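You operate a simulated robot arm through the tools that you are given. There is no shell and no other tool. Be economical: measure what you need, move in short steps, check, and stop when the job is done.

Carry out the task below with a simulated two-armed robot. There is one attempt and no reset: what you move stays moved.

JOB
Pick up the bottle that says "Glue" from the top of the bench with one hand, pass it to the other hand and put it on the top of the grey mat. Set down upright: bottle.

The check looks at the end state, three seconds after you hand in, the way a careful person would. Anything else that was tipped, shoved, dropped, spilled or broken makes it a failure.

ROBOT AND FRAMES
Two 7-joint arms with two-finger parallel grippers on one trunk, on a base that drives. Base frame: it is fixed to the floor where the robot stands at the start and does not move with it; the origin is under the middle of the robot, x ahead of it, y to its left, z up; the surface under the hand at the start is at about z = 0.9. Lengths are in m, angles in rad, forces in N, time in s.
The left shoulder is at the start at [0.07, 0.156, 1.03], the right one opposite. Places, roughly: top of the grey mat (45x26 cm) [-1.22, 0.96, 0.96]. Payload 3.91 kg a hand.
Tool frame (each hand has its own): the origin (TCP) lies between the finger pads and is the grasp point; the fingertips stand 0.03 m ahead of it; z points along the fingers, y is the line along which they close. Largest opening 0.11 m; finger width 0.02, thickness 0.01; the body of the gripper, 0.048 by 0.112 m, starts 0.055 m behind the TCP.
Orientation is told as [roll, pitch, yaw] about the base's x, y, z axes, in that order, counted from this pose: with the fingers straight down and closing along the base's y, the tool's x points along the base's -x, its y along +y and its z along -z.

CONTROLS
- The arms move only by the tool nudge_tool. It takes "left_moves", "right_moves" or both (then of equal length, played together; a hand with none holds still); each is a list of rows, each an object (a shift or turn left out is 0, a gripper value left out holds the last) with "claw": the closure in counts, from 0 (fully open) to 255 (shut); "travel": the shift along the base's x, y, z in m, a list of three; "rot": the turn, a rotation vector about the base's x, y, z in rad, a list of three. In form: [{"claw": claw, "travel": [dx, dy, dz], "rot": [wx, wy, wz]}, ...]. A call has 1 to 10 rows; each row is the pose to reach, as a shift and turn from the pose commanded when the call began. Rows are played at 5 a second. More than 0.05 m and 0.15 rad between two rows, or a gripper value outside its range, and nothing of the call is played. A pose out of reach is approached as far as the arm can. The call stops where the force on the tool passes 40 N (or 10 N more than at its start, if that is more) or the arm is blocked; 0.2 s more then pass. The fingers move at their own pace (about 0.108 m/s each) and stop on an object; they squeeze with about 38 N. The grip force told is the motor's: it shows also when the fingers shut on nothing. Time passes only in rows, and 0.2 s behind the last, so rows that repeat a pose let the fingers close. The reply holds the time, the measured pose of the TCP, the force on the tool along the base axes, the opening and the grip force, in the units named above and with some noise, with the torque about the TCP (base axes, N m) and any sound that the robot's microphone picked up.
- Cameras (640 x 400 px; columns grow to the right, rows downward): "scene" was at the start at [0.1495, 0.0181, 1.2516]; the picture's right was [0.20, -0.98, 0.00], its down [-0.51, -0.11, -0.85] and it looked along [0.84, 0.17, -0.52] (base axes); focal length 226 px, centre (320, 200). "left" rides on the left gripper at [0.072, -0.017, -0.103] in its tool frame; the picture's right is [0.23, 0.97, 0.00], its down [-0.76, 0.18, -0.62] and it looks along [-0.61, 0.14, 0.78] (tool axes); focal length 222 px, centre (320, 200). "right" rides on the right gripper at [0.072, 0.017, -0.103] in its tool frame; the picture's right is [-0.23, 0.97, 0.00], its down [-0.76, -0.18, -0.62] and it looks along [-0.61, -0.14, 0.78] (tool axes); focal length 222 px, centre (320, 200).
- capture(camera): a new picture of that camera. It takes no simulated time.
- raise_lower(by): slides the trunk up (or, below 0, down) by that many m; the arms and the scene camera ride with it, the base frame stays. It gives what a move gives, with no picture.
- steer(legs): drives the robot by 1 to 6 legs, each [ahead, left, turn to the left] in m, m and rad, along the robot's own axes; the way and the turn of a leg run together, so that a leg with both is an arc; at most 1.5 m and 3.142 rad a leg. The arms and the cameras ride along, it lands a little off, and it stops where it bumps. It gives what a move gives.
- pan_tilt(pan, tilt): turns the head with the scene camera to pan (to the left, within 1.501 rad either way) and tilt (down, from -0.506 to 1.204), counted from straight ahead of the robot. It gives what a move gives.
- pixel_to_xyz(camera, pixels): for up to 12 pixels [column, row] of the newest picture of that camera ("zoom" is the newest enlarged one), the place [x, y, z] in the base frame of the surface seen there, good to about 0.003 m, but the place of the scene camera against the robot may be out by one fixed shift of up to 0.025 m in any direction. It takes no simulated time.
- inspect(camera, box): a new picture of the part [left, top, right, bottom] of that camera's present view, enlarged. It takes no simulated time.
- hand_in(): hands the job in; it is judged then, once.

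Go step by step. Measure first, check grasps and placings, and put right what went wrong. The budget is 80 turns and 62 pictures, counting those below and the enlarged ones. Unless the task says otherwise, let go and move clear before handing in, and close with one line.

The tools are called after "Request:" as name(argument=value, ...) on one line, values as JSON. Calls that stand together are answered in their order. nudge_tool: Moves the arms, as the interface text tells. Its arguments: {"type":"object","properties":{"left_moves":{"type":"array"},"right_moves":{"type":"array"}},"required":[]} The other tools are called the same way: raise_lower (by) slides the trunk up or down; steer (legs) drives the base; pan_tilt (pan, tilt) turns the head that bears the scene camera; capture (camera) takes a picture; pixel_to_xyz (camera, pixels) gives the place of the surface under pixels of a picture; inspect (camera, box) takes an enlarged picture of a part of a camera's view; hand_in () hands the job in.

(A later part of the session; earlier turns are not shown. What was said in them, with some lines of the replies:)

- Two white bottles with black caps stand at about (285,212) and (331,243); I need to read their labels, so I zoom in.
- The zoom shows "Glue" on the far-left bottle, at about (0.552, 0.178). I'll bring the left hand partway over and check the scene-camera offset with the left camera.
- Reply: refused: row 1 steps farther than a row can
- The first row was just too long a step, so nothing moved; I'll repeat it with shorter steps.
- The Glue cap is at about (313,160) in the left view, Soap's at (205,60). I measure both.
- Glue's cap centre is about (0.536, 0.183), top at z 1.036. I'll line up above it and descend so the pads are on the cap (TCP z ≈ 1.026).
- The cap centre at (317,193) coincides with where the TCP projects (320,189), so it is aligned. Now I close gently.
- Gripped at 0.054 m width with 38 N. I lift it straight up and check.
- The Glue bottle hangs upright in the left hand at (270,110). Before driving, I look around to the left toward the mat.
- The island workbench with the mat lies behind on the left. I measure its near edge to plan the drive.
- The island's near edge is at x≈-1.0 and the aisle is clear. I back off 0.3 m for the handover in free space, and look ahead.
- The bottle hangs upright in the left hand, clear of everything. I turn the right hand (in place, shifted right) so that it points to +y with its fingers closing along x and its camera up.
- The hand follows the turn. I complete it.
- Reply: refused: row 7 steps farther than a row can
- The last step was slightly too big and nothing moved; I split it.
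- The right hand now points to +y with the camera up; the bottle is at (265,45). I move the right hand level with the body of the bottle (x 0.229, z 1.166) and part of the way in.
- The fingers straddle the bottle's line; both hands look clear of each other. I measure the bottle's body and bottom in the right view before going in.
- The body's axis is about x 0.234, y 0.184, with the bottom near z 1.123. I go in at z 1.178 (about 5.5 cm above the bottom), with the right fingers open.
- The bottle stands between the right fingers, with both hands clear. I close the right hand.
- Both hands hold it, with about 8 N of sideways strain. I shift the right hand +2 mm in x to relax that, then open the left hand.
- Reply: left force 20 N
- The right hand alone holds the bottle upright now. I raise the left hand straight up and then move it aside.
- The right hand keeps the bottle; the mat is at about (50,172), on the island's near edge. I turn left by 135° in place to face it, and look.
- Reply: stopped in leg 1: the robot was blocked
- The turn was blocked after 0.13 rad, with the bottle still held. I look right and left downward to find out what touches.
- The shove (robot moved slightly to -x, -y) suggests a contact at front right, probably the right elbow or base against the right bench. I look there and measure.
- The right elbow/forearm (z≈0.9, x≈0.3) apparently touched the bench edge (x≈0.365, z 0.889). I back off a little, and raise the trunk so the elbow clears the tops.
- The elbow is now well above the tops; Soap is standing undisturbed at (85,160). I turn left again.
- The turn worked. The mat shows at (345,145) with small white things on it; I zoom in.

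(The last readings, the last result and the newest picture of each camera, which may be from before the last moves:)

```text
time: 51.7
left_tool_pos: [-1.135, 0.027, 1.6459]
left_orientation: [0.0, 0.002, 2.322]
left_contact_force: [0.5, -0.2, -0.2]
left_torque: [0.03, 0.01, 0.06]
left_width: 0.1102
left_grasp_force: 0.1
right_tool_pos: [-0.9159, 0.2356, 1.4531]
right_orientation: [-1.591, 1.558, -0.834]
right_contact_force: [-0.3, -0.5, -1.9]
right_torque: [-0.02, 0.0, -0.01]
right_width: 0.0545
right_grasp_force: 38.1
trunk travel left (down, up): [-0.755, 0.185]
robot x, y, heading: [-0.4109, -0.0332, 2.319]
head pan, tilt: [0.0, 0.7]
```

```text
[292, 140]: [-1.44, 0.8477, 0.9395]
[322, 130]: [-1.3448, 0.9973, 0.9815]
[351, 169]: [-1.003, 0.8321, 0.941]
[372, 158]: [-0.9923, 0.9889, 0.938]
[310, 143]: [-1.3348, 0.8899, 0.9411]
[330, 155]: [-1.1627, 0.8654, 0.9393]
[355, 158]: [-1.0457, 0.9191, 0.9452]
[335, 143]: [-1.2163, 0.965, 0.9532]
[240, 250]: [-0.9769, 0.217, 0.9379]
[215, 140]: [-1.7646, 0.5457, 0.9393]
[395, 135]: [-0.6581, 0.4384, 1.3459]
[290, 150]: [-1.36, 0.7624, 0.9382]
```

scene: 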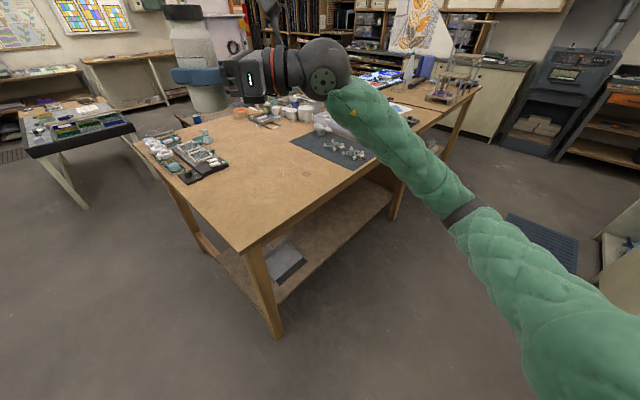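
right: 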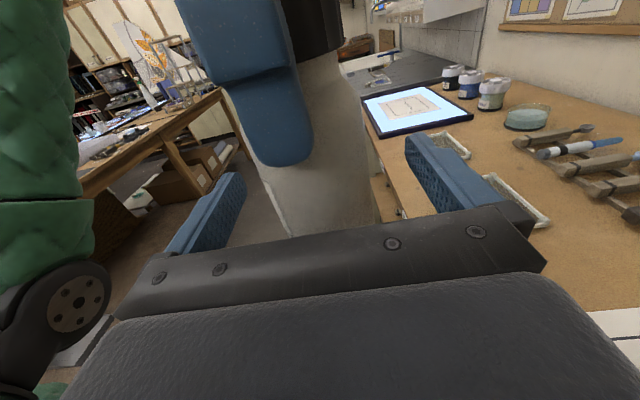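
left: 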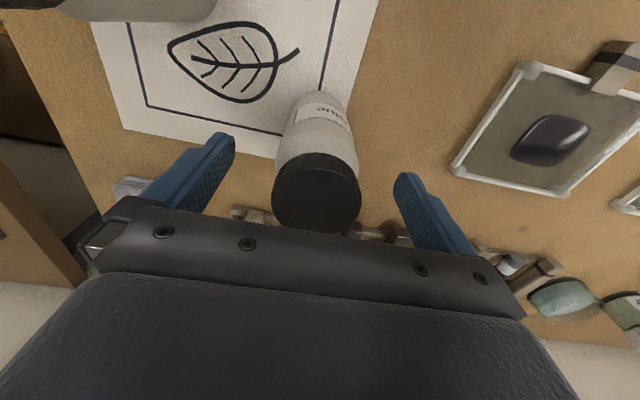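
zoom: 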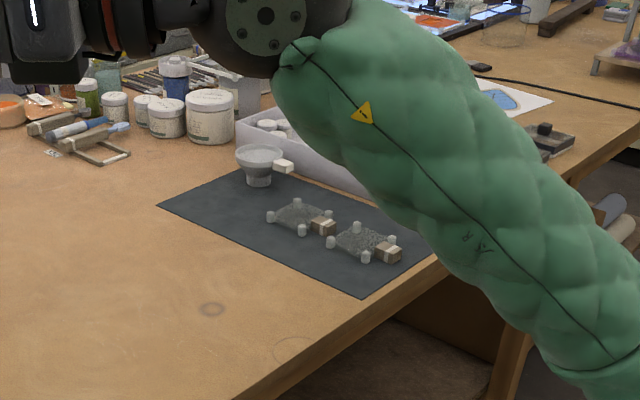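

The mat's near-left corner (about (-1.35, 0.88)) is free, and the wood on its -y side is empty. So the hand should come in pointing robot-forward over the empty wood. I turn the hand clockwise about z while moving it forward and to the right, high up.

Request:
nudge_tool(right_moves=[{"travel": [0.001, 0.028, 0], "rot": [0, 0, -0.1]}, {"travel": [0.002, 0.056, 0], "rot": [0, 0, -0.2]}, {"travel": [0.003, 0.084, 0], "rot": [0, 0, -0.3]}, {"travel": [0.004, 0.112, 0], "rot": [0, 0, -0.4]}, {"travel": [0.005, 0.14, 0], "rot": [0, 0, -0.5]}, {"travel": [0.006, 0.168, 0], "rot": [0, 0, -0.6]}, {"travel": [0.007, 0.196, 0], "rot": [0, 0, -0.7]}, {"travel": [0.008, 0.224, 0], "rot": [0, 0, -0.8]}, {"travel": [0.008, 0.224, 0], "rot": [0, 0, -0.8]}])

Request:
capture(camera="scene")

```text
time: 53.7
left_tool_pos: [-1.1332, 0.0273, 1.6447]
left_orientation: [0.0, 0.002, 2.323]
left_contact_force: [-0.5, 1.1, 0.2]
left_torque: [0.02, 0.01, -0.03]
left_width: 0.1098
left_grasp_force: 0.1
right_tool_pos: [-0.9087, 0.4583, 1.4529]
right_orientation: [-1.587, 1.559, -1.632]
right_contact_force: [0.0, 0.4, -0.8]
right_torque: [0.02, -0.03, 0.01]
right_width: 0.0544
right_grasp_force: 38.0
trunk travel left (down, up): [-0.755, 0.185]
robot x, y, heading: [-0.4113, -0.0296, 2.323]
head pan, tilt: [0.0, 0.7]
```

```text
29 pictures are left
```

scene: 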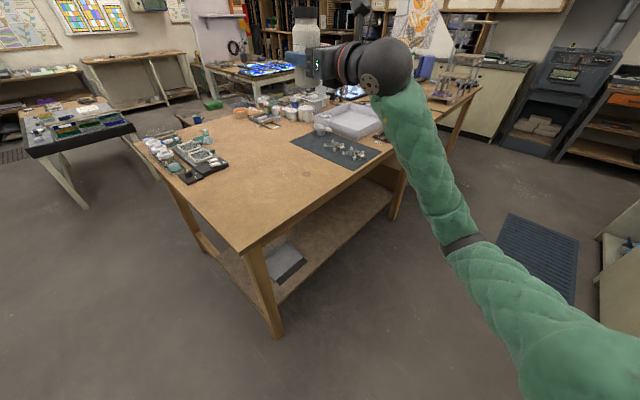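

It tracks well; the hand now points along about -x. I continue another 0.75 rad.

Request:
nudge_tool(right_moves=[{"travel": [-0.01, 0.01, 0], "rot": [0, 0, -0.1]}, {"travel": [-0.02, 0.02, 0], "rot": [0, 0, -0.2]}, {"travel": [-0.03, 0.03, 0], "rot": [0, 0, -0.3]}, {"travel": [-0.04, 0.04, 0], "rot": [0, 0, -0.4]}, {"travel": [-0.05, 0.05, 0], "rot": [0, 0, -0.5]}, {"travel": [-0.06, 0.06, 0], "rot": [0, 0, -0.6]}, {"travel": [-0.07, 0.07, 0], "rot": [0, 0, -0.7]}, {"travel": [-0.07, 0.07, 0], "rot": [0, 0, -0.75]}, {"travel": [-0.07, 0.07, 0], "rot": [0, 0, -0.75]}])

Request:
capture(camera="scene")

Request:
inspect(camera="scene", box=[250, 90, 430, 200])

```text
time: 55.7
left_tool_pos: [-1.1369, 0.0296, 1.6432]
left_orientation: [0.001, 0.004, 2.323]
left_contact_force: [-0.5, -0.6, -0.6]
left_torque: [-0.05, 0.0, 0.02]
left_width: 0.1097
left_grasp_force: 0.0
right_tool_pos: [-0.9814, 0.531, 1.4514]
right_orientation: [-1.401, 1.559, -2.195]
right_contact_force: [-0.9, 0.7, -2.2]
right_torque: [-0.07, 0.05, -0.01]
right_width: 0.0547
right_grasp_force: 38.2
right hand out of reach, approached as far as the arm can: row 4
trunk travel left (down, up): [-0.755, 0.185]
robot x, y, heading: [-0.4133, -0.0367, 2.321]
head pan, tilt: [0.0, 0.7]
```

```text
28 pictures are left
```

scene: 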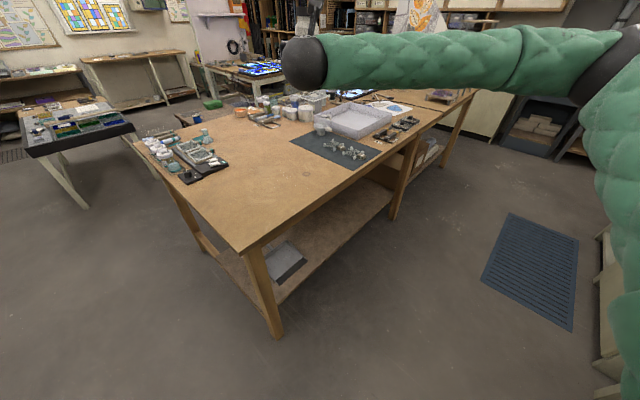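

```text
3.56 times, centred on (340, 145) of scene
```

zoom: 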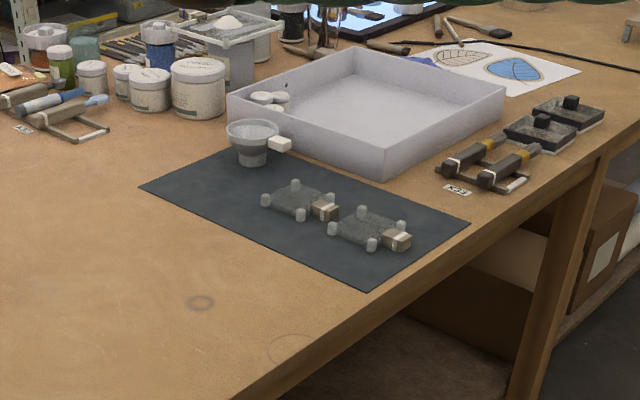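

The pose was reached, though the arm switched to a raised-elbow shape with the forearm coming in from the right. I look at it more closely, with the hand camera and a panned view.

Request:
capture(camera="right")

Request:
pan_tilt(pan=-0.6, tilt=0.1)

Request:
capture(camera="scene")

Request:
pixel_to_xyz(camera="scene", pixels=[[150, 190], [250, 190], [350, 190], [420, 190], [470, 180], [470, 250], [520, 330], [100, 190], [300, 215]])

```text
26 pictures are left
```

right: 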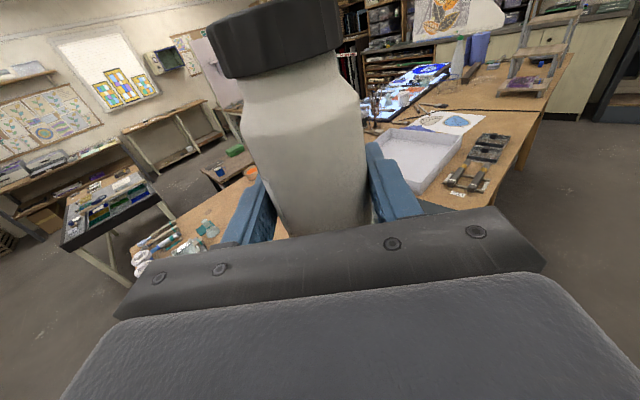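

```text
time: 56.7
left_tool_pos: [-1.136, 0.0277, 1.6461]
left_orientation: [0.001, 0.002, 2.324]
left_contact_force: [-0.2, 0.2, -0.4]
left_torque: [0.0, 0.0, -0.01]
left_width: 0.1099
left_grasp_force: 0.1
right_tool_pos: [-0.9784, 0.5269, 1.4541]
right_orientation: [-1.521, 1.559, -2.316]
right_contact_force: [0.0, 0.3, -1.9]
right_torque: [0.0, -0.02, 0.01]
right_width: 0.0547
right_grasp_force: 38.1
trunk travel left (down, up): [-0.755, 0.185]
robot x, y, heading: [-0.413, -0.0298, 2.324]
head pan, tilt: [-0.6, 0.099]
```

```text
25 pictures are left
```

scene: 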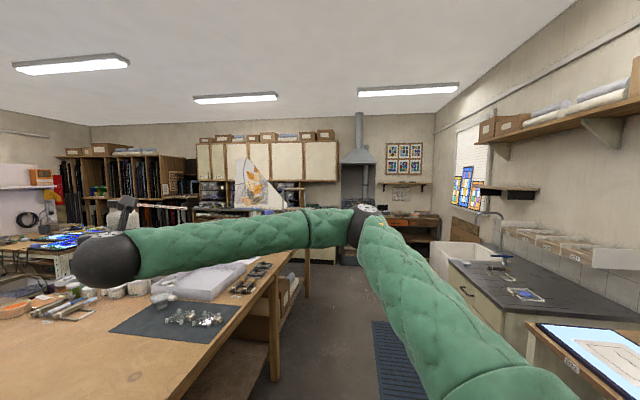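

```text
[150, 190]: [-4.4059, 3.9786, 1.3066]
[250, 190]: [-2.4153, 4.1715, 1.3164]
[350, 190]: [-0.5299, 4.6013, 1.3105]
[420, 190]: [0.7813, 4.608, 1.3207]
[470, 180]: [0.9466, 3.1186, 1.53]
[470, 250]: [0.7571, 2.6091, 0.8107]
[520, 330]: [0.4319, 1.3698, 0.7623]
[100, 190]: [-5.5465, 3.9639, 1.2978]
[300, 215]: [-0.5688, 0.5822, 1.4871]
```

The bottle is upright between the fingers (cap at (275,40) in the right view). I drive forward 0.2 m toward the island with the arm high, then lower the trunk a bit.

Request:
steer(legs=[[0.2, 0, 0]])

Request:
pan_tilt(pan=0.0, tilt=0.7)

Request:
capture(camera="scene")

```text
time: 58.3
left_tool_pos: [-1.2714, 0.1757, 1.6457]
left_orientation: [0.001, 0.003, 2.322]
left_contact_force: [0.6, 0.2, -0.8]
left_torque: [0.02, -0.03, 0.0]
left_width: 0.11
left_grasp_force: 0.0
right_tool_pos: [-1.116, 0.6746, 1.4538]
right_orientation: [-1.624, 1.561, -2.416]
right_contact_force: [0.2, 0.5, -2.1]
right_torque: [0.0, -0.01, 0.01]
right_width: 0.0547
right_grasp_force: 38.1
trunk travel left (down, up): [-0.755, 0.185]
robot x, y, heading: [-0.5495, 0.1124, 2.322]
head pan, tilt: [-0.6, 0.099]
```

```text
time: 59.3
left_tool_pos: [-1.2712, 0.1746, 1.6457]
left_orientation: [0.001, -0.001, 2.323]
left_contact_force: [0.5, -0.1, -0.3]
left_torque: [-0.01, 0.07, -0.03]
left_width: 0.1102
left_grasp_force: 0.1
right_tool_pos: [-1.1158, 0.675, 1.4539]
right_orientation: [-1.65, 1.561, -2.444]
right_contact_force: [0.1, 0.4, -1.4]
right_torque: [-0.02, -0.06, 0.02]
right_width: 0.0549
right_grasp_force: 38.5
trunk travel left (down, up): [-0.755, 0.185]
robot x, y, heading: [-0.5493, 0.1158, 2.321]
head pan, tilt: [0.0, 0.7]
```

```text
24 pictures are left
```

scene: 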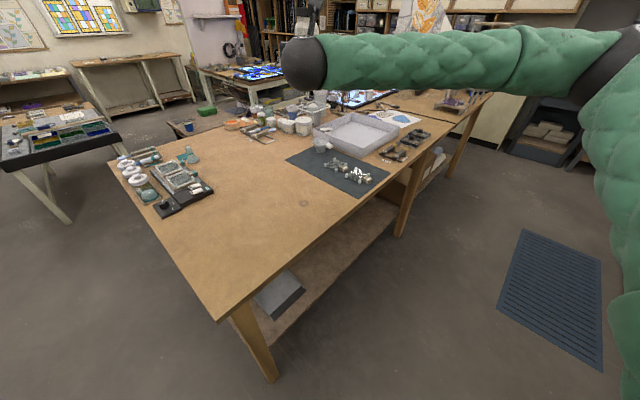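

Clear so far. I lower the trunk 0.15 m and view the mat with the hand camera.

Request:
raise_lower(by=-0.15)

Request:
nudge_tool(right_moves=[{"travel": [-0.03, 0.025, 0]}, {"travel": [-0.06, 0.05, 0]}, {"travel": [-0.09, 0.075, 0]}, {"travel": [-0.12, 0.1, 0]}, {"travel": [-0.12, 0.1, -0.04]}, {"travel": [-0.12, 0.1, -0.08]}, {"travel": [-0.12, 0.1, -0.08]}])

Request:
capture(camera="right")

Request:
capture(camera="scene")

```text
time: 61.1
left_tool_pos: [-1.2714, 0.1761, 1.4957]
left_orientation: [0.001, 0.001, 2.325]
left_contact_force: [0.4, 0.5, 0.0]
left_torque: [0.05, 0.0, 0.0]
left_width: 0.1102
left_grasp_force: 0.0
right_tool_pos: [-1.117, 0.6756, 1.3029]
right_orientation: [-1.591, 1.56, -2.385]
right_contact_force: [0.4, -0.8, -2.2]
right_torque: [-0.01, 0.04, -0.02]
right_width: 0.0544
right_grasp_force: 37.5
trunk travel left (down, up): [-0.605, 0.335]
robot x, y, heading: [-0.5501, 0.113, 2.316]
head pan, tilt: [0.0, 0.7]
```

```text
time: 62.7
left_tool_pos: [-1.2716, 0.1765, 1.4946]
left_orientation: [0.001, 0.002, 2.32]
left_contact_force: [0.6, -0.3, 0.6]
left_torque: [0.0, 0.01, -0.02]
left_width: 0.11
left_grasp_force: 0.1
right_tool_pos: [-1.2371, 0.7774, 1.2214]
right_orientation: [-1.576, 1.558, -2.37]
right_contact_force: [-0.6, 0.1, -1.1]
right_torque: [0.03, 0.0, -0.01]
right_width: 0.0548
right_grasp_force: 38.0
trunk travel left (down, up): [-0.605, 0.335]
robot x, y, heading: [-0.5475, 0.1152, 2.323]
head pan, tilt: [0.0, 0.7]
```

```text
23 pictures are left
```

right: 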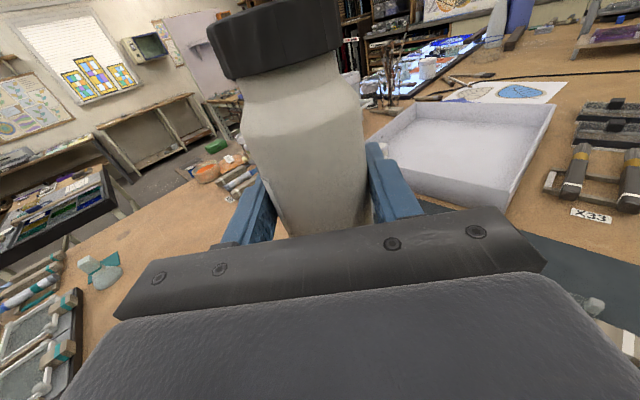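

```text
22 pictures are left
```

scene: 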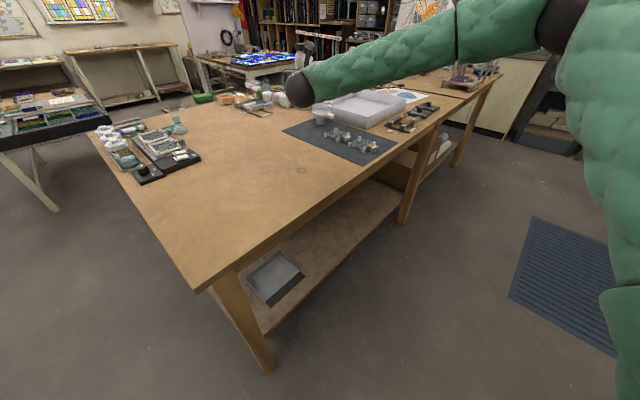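

The forearm rises clear of the table. The right camera can't see the landing spot, so I check the left hand's view and measure the mat from the scene camera.

Request:
capture(camera="left")

Request:
inspect(camera="scene", box=[270, 90, 410, 178])

```text
21 pictures are left
```

left: 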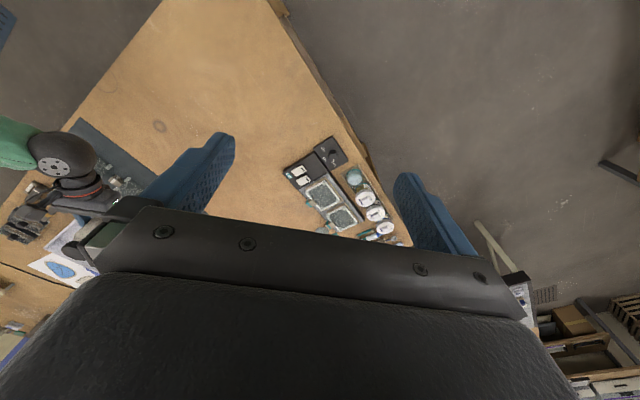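

```text
4.55 times, centred on (340, 134) of scene
```

zoom: 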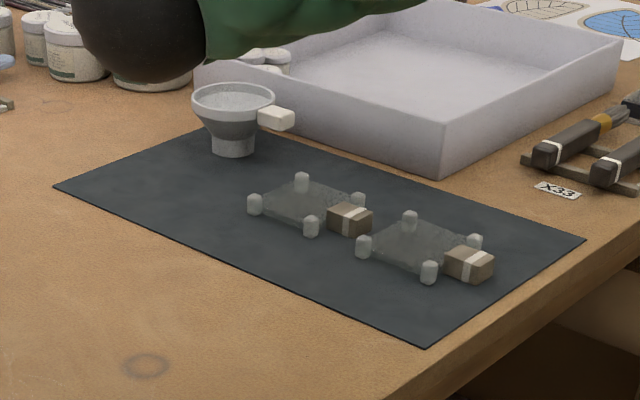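

The left camera sees the mat at its left edge (100,150). I yaw the left hand toward it and measure mat features from both cameras for the offset.

Request:
pixel_to_xyz(camera="zoom", pixels=[[58, 187], [424, 346], [582, 240], [233, 150], [253, 205], [311, 225], [200, 135], [180, 200], [150, 190], [363, 245], [253, 195], [235, 88]])

Request:
nudge_tool(left_moves=[{"rot": [0, 0, -0.14]}, {"rot": [0, 0, -0.28]}, {"rot": [0, 0, -0.42]}, {"rot": [0, 0, -0.56]}, {"rot": [0, 0, -0.7]}, {"rot": [0, 0, -0.8]}, {"rot": [0, 0, -0.8]}])

Request:
capture(camera="left")

```text
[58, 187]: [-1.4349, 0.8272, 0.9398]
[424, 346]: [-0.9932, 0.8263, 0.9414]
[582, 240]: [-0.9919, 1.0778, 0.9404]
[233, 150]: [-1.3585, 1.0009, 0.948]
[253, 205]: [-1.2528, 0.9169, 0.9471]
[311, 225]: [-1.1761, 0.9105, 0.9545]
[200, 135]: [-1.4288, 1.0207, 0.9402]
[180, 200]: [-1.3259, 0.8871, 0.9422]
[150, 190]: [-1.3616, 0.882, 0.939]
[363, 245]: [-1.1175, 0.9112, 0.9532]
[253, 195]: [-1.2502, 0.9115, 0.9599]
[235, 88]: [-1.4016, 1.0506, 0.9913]
```

```text
time: 64.3
left_tool_pos: [-1.2722, 0.1755, 1.4948]
left_orientation: [-0.001, 0.002, 1.52]
left_contact_force: [-0.2, 0.3, -0.3]
left_torque: [-0.01, -0.02, -0.02]
left_width: 0.1099
left_grasp_force: 0.0
right_tool_pos: [-1.237, 0.7763, 1.2215]
right_orientation: [-1.569, 1.56, -2.363]
right_contact_force: [-0.2, 0.4, -1.8]
right_torque: [0.0, -0.01, 0.02]
right_width: 0.0545
right_grasp_force: 37.8
trunk travel left (down, up): [-0.605, 0.335]
robot x, y, heading: [-0.5513, 0.1137, 2.324]
head pan, tilt: [0.0, 0.7]
```

```text
19 pictures are left
```

left: 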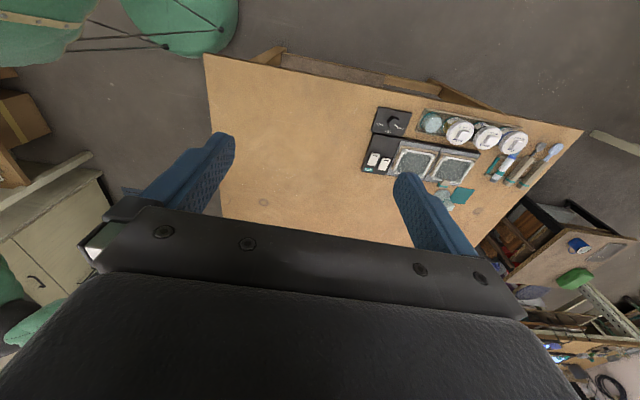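

The left view lost the mat, but the ring mark on the wood at (264,203) is also seen in the scene zoom at (145,365), so I can compare it for the offset.

Request:
pixel_to_xyz(camera="left", pixels=[[264, 203], [205, 55], [364, 209]])

Request:
pixel_to_xyz(camera="zoom", pixels=[[145, 365], [58, 104]])

Request:
pixel_to_xyz(camera="scene", pixels=[[197, 292], [301, 170]])

```text
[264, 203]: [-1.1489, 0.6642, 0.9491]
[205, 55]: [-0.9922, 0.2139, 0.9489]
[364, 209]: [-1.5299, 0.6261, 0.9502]
```

```text
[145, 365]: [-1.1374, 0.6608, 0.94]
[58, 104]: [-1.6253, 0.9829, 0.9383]
```

```text
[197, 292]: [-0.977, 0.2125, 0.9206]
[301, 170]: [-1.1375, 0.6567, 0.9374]
```

Offset found: scene reads about (+0.012, -0.005, -0.010) off. The corrected mat corner is (-1.447, 0.832), the cup about (-1.37, 1.005), the nearest peg about (-1.265, 0.92). My target is (-1.37, 0.877); I move above it and descend to 1.06.

Request:
nudge_tool(right_moves=[{"travel": [-0.035, 0.026, 0]}, {"travel": [-0.07, 0.053, 0]}, {"travel": [-0.105, 0.08, 0]}, {"travel": [-0.133, 0.1, 0]}, {"travel": [-0.133, 0.1, -0.04]}, {"travel": [-0.133, 0.1, -0.08]}, {"travel": [-0.133, 0.1, -0.12]}, {"travel": [-0.133, 0.1, -0.16]}, {"travel": [-0.133, 0.1, -0.16]}])

Request:
capture(camera="scene")

Request:
capture(camera="right")

```text
time: 66.3
left_tool_pos: [-1.2721, 0.1768, 1.4957]
left_orientation: [0.001, 0.003, 1.52]
left_contact_force: [0.0, 0.3, 0.5]
left_torque: [0.01, 0.03, -0.02]
left_width: 0.1101
left_grasp_force: 0.0
right_tool_pos: [-1.3693, 0.875, 1.0628]
right_orientation: [-1.636, 1.56, -2.43]
right_contact_force: [-0.2, -0.2, -1.9]
right_torque: [-0.01, 0.0, 0.03]
right_width: 0.0546
right_grasp_force: 38.3
trunk travel left (down, up): [-0.605, 0.335]
robot x, y, heading: [-0.5503, 0.1181, 2.325]
head pan, tilt: [0.0, 0.7]
```

```text
18 pictures are left
```

scene: 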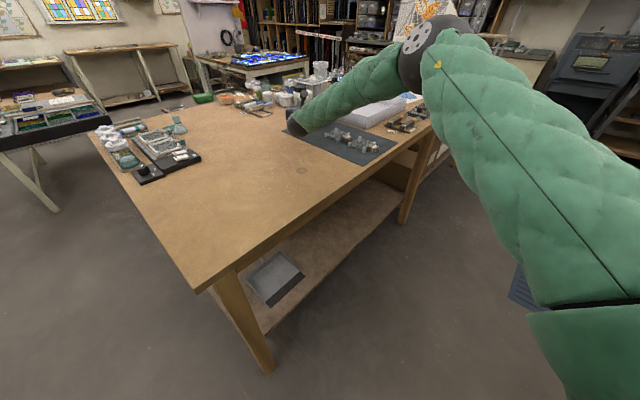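

```text
17 pictures are left
```

right: 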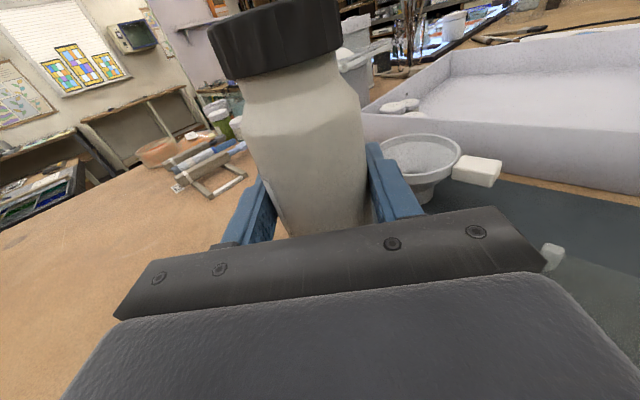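

The cup is just right-forward of the fingers at (420,155). I measure it, and the mat edge, with this accurate camera.

Request:
pixel_to_xyz(camera="right", pixels=[[420, 139], [382, 158], [458, 155], [420, 173], [425, 195], [370, 140], [500, 162], [552, 258], [480, 195], [230, 205]])

Request:
inspect(camera="right", box=[180, 110, 520, 260])

```text
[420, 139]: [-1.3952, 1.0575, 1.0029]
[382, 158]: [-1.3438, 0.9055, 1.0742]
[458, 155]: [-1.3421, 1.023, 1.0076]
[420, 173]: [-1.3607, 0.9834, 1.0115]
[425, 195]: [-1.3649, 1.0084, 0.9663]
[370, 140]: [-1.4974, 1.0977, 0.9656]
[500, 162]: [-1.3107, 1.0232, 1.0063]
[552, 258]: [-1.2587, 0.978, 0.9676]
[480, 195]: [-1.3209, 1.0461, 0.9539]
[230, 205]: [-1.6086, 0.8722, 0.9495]
```

```text
1.88 times, centred on (350, 185) of right
```

zoom: 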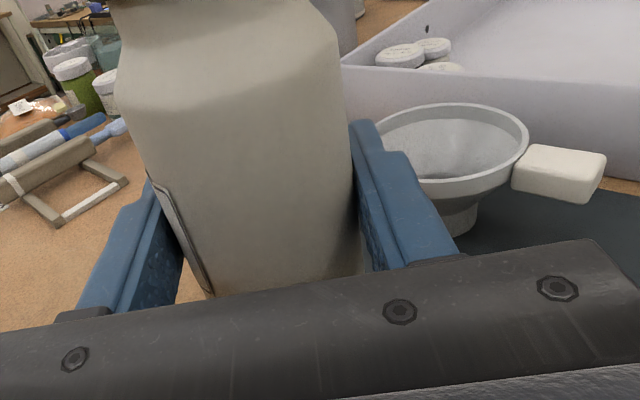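

The cup's rim centre is about (-1.378, 1.02) with radius 0.04, so there's room; the mat is at z≈0.953. I lower to just above it.

Request:
nudge_tool(right_moves=[{"travel": [0, 0, -0.02]}, {"travel": [0, 0, -0.04]}, {"travel": [0, 0, -0.044]}, {"travel": [0, 0, -0.044]}])

Request:
nudge_tool(right_moves=[{"travel": [0, 0, -0.002]}, {"travel": [0, 0, -0.004]}, {"travel": [0, 0, -0.005]}])

```text
time: 67.3
left_tool_pos: [-1.2732, 0.1756, 1.4961]
left_orientation: [-0.002, 0.001, 1.522]
left_contact_force: [-0.3, -0.4, 0.3]
left_torque: [0.02, 0.02, 0.01]
left_width: 0.1101
left_grasp_force: 0.0
right_tool_pos: [-1.3709, 0.8746, 1.0205]
right_orientation: [-1.045, 1.558, -1.849]
right_contact_force: [0.0, -0.1, -2.0]
right_torque: [0.01, 0.01, 0.01]
right_width: 0.0546
right_grasp_force: 37.9
trunk travel left (down, up): [-0.605, 0.335]
robot x, y, heading: [-0.5501, 0.1116, 2.322]
head pan, tilt: [0.0, 0.7]
```

```text
time: 68.1
left_tool_pos: [-1.2731, 0.1761, 1.4957]
left_orientation: [-0.001, 0.0, 1.523]
left_contact_force: [-0.4, 0.3, -0.1]
left_torque: [0.03, -0.04, 0.0]
left_width: 0.11
left_grasp_force: 0.1
right_tool_pos: [-1.3716, 0.8753, 1.016]
right_orientation: [-0.962, 1.558, -1.764]
right_contact_force: [-0.6, 0.2, -1.9]
right_torque: [0.01, 0.04, -0.02]
right_width: 0.0548
right_grasp_force: 37.5
trunk travel left (down, up): [-0.605, 0.335]
robot x, y, heading: [-0.5521, 0.1156, 2.322]
head pan, tilt: [0.0, 0.7]
```

No contact yet (vertical force still just the bottle's weight). I go on in 2 mm steps.

Request:
nudge_tool(right_moves=[{"travel": [0, 0, -0.002]}, {"travel": [0, 0, -0.004]}, {"travel": [0, 0, -0.005]}])

Request:
capture(camera="right")

```text
time: 68.9
left_tool_pos: [-1.2724, 0.1749, 1.4963]
left_orientation: [-0.001, 0.003, 1.522]
left_contact_force: [0.0, 0.6, 0.3]
left_torque: [0.02, -0.02, 0.03]
left_width: 0.1099
left_grasp_force: 0.1
right_tool_pos: [-1.3723, 0.873, 1.013]
right_orientation: [-0.949, 1.558, -1.752]
right_contact_force: [0.4, 0.2, -1.3]
right_torque: [0.02, 0.03, -0.01]
right_width: 0.0548
right_grasp_force: 38.6
right hand out of reach, approached as far as the arm can: row 1, 2, 3
trunk travel left (down, up): [-0.605, 0.335]
robot x, y, heading: [-0.5499, 0.1108, 2.321]
head pan, tilt: [0.0, 0.7]
```

```text
15 pictures are left
```

right: 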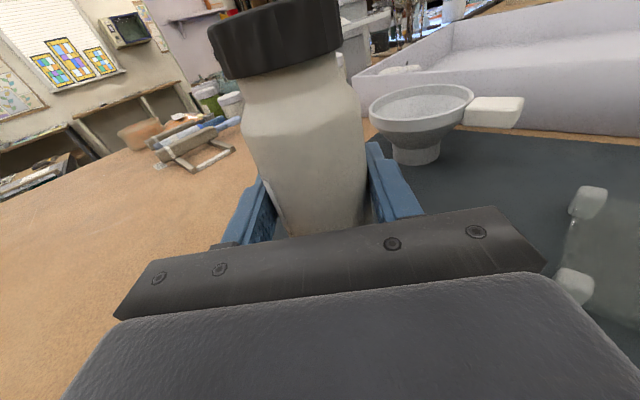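

The arm is at its reach limit at z 1.013, so I use the trunk for the last millimetres.

Request:
raise_lower(by=-0.005)

Request:
raise_lower(by=-0.003)

```text
time: 69.4
left_tool_pos: [-1.2727, 0.1754, 1.4906]
left_orientation: [0.0, 0.002, 1.521]
left_contact_force: [-0.9, 0.4, -0.7]
left_torque: [0.0, -0.02, -0.02]
left_width: 0.1096
left_grasp_force: 0.1
right_tool_pos: [-1.3722, 0.8737, 1.0102]
right_orientation: [-1.087, 1.559, -1.89]
right_contact_force: [-1.4, 0.9, 5.7]
right_torque: [0.22, 0.14, 0.07]
right_width: 0.0544
right_grasp_force: 38.0
trunk travel left (down, up): [-0.6, 0.34]
robot x, y, heading: [-0.5484, 0.1141, 2.321]
head pan, tilt: [0.0, 0.7]
```

```text
time: 69.9
left_tool_pos: [-1.2726, 0.1743, 1.4892]
left_orientation: [0.0, -0.001, 1.522]
left_contact_force: [-0.1, -0.5, -0.4]
left_torque: [0.0, 0.01, -0.02]
left_width: 0.1101
left_grasp_force: 0.0
right_tool_pos: [-1.3715, 0.8732, 1.0081]
right_orientation: [-1.336, 1.56, -2.141]
right_contact_force: [-6.8, 2.6, 20.9]
right_torque: [0.79, 0.49, 0.11]
right_width: 0.0545
right_grasp_force: 37.9
trunk travel left (down, up): [-0.597, 0.343]
robot x, y, heading: [-0.5506, 0.1178, 2.321]
head pan, tilt: [0.0, 0.7]
```

The bottle is down (21 N upward). I ease the trunk up 2 mm, then open slowly to about 0.08 m.

Request:
raise_lower(by=0.002)

Request:
nudge_tool(right_moves=[{"claw": 115}, {"claw": 100}, {"claw": 85}, {"claw": 70}, {"claw": 70}])

Request:
capture(camera="right")

```text
time: 70.5
left_tool_pos: [-1.2706, 0.1746, 1.4905]
left_orientation: [0.0, -0.002, 1.52]
left_contact_force: [0.4, -0.1, -0.1]
left_torque: [0.01, 0.02, -0.03]
left_width: 0.11
left_grasp_force: 0.1
right_tool_pos: [-1.3713, 0.8728, 1.008]
right_orientation: [-1.106, 1.56, -1.91]
right_contact_force: [-5.8, 3.5, 20.4]
right_torque: [0.83, 0.48, 0.15]
right_width: 0.0547
right_grasp_force: 38.0
trunk travel left (down, up): [-0.599, 0.341]
robot x, y, heading: [-0.5499, 0.1139, 2.32]
head pan, tilt: [0.0, 0.7]
```

```text
time: 71.7
left_tool_pos: [-1.2738, 0.1754, 1.4894]
left_orientation: [-0.001, 0.002, 1.522]
left_contact_force: [-0.4, -0.2, -0.1]
left_torque: [-0.03, 0.02, 0.0]
left_width: 0.11
left_grasp_force: 0.0
right_tool_pos: [-1.3715, 0.8729, 1.0067]
right_orientation: [-0.944, 1.557, -1.748]
right_contact_force: [-0.5, 0.6, 0.5]
right_torque: [-0.02, 0.02, 0.01]
right_width: 0.0798
right_grasp_force: 0.1
trunk travel left (down, up): [-0.599, 0.341]
robot x, y, heading: [-0.5514, 0.1145, 2.319]
head pan, tilt: [0.0, 0.7]
```

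```text
14 pictures are left
```

right: 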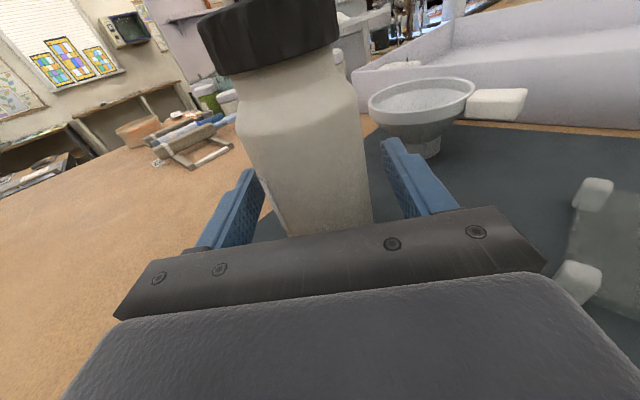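

The bottle stands free on the mat between the open fingers. I withdraw straight back along the fingers' line, over the empty wood.

Request:
nudge_tool(right_moves=[{"travel": [0.014, -0.0145, 0.003]}, {"travel": [0.028, -0.029, 0.004]}, {"travel": [0.048, -0.0508, 0.005]}, {"travel": [0.076, -0.08, 0.01]}, {"travel": [0.104, -0.109, 0.02]}, {"travel": [0.131, -0.138, 0.04]}, {"travel": [0.131, -0.138, 0.08]}, {"travel": [0.131, -0.138, 0.12]}, {"travel": [0.131, -0.138, 0.12]}])

Request:
capture(camera="right")

Request:
capture(camera="scene")

```text
time: 73.7
left_tool_pos: [-1.274, 0.1751, 1.4894]
left_orientation: [-0.003, 0.002, 1.522]
left_contact_force: [-0.7, 0.3, -0.6]
left_torque: [0.01, -0.07, 0.01]
left_width: 0.11
left_grasp_force: 0.0
right_tool_pos: [-1.2395, 0.7363, 1.1269]
right_orientation: [-0.884, 1.559, -1.685]
right_contact_force: [-0.1, -0.3, 0.2]
right_torque: [0.03, 0.02, 0.0]
right_width: 0.0797
right_grasp_force: 0.0
trunk travel left (down, up): [-0.599, 0.341]
robot x, y, heading: [-0.5547, 0.1133, 2.319]
head pan, tilt: [0.0, 0.7]
```

```text
13 pictures are left
```

right: 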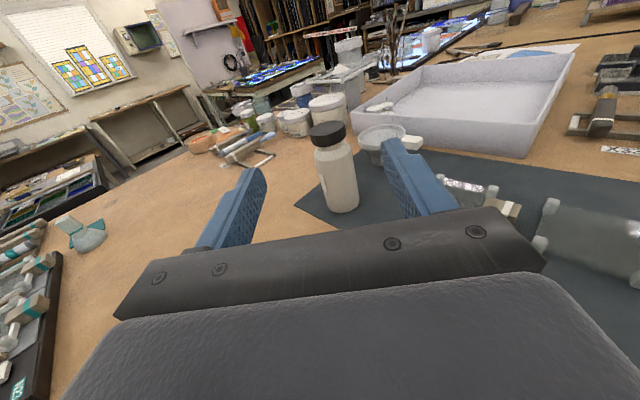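

```text
12 pictures are left
```

scene: 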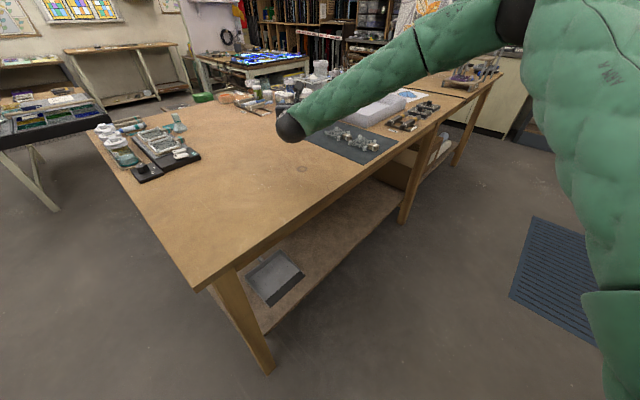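

The Glue bottle stands upright on the mat at (337,170). I zoom in to check it is fully on the mat.

Request:
inspect(camera="right", box=[260, 100, 460, 225])

Request:
raise_lower(by=0.15)

Request:
steer(legs=[[-0.2, 0, 0]])

Request:
capture(camera="right")

```text
3.20 times, centred on (360, 162) of right
```

zoom: 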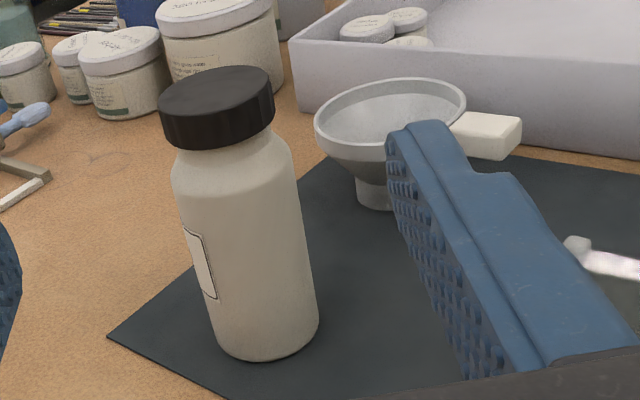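

```text
time: 75.4
left_tool_pos: [-1.2733, 0.1766, 1.639]
left_orientation: [-0.003, 0.002, 1.523]
left_contact_force: [0.3, 0.0, 0.7]
left_torque: [0.03, -0.01, -0.03]
left_width: 0.11
left_grasp_force: 0.1
right_tool_pos: [-1.2395, 0.7367, 1.276]
right_orientation: [-0.942, 1.555, -1.745]
right_contact_force: [-0.7, 0.1, -0.5]
right_torque: [0.0, 0.01, 0.0]
right_width: 0.0799
right_grasp_force: 0.0
trunk travel left (down, up): [-0.749, 0.191]
robot x, y, heading: [-0.5477, 0.1131, 2.323]
head pan, tilt: [0.0, 0.7]
```

```text
time: 77.0
left_tool_pos: [-1.1379, 0.0305, 1.6391]
left_orientation: [-0.001, 0.001, 1.522]
left_contact_force: [-0.1, 0.0, 0.7]
left_torque: [0.0, -0.02, 0.01]
left_width: 0.1099
left_grasp_force: 0.2
right_tool_pos: [-1.1027, 0.5919, 1.2766]
right_orientation: [-0.918, 1.557, -1.721]
right_contact_force: [-0.8, 0.5, -0.5]
right_torque: [0.0, 0.02, 0.01]
right_width: 0.0796
right_grasp_force: 0.0
trunk travel left (down, up): [-0.749, 0.191]
robot x, y, heading: [-0.4136, -0.0299, 2.32]
head pan, tilt: [0.0, 0.7]
```

```text
10 pictures are left
```

right: 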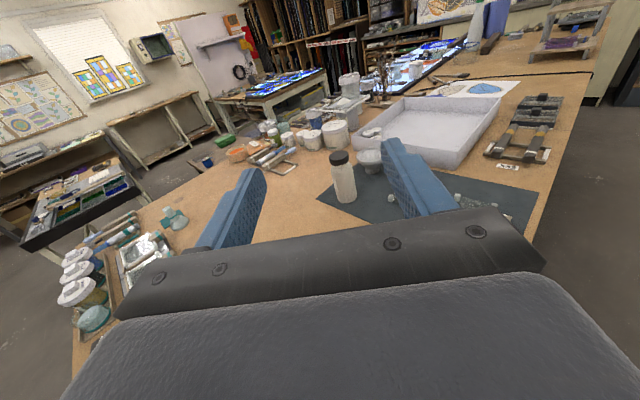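

The bottle at (343,175) stands upright, fully on the mat with the cup and supports untouched, and both hands are clear. I hand in.

Request:
hand_in()

```text
The job is handed in.
```

The Glue bottle was picked up with the left hand, passed to the right hand and set upright on the grey mat. While turning, the robot was blocked once, most likely by its right elbow against the bench edge. Soap was still standing afterwards and I saw nothing moved, though I didn't look over the whole bench again.
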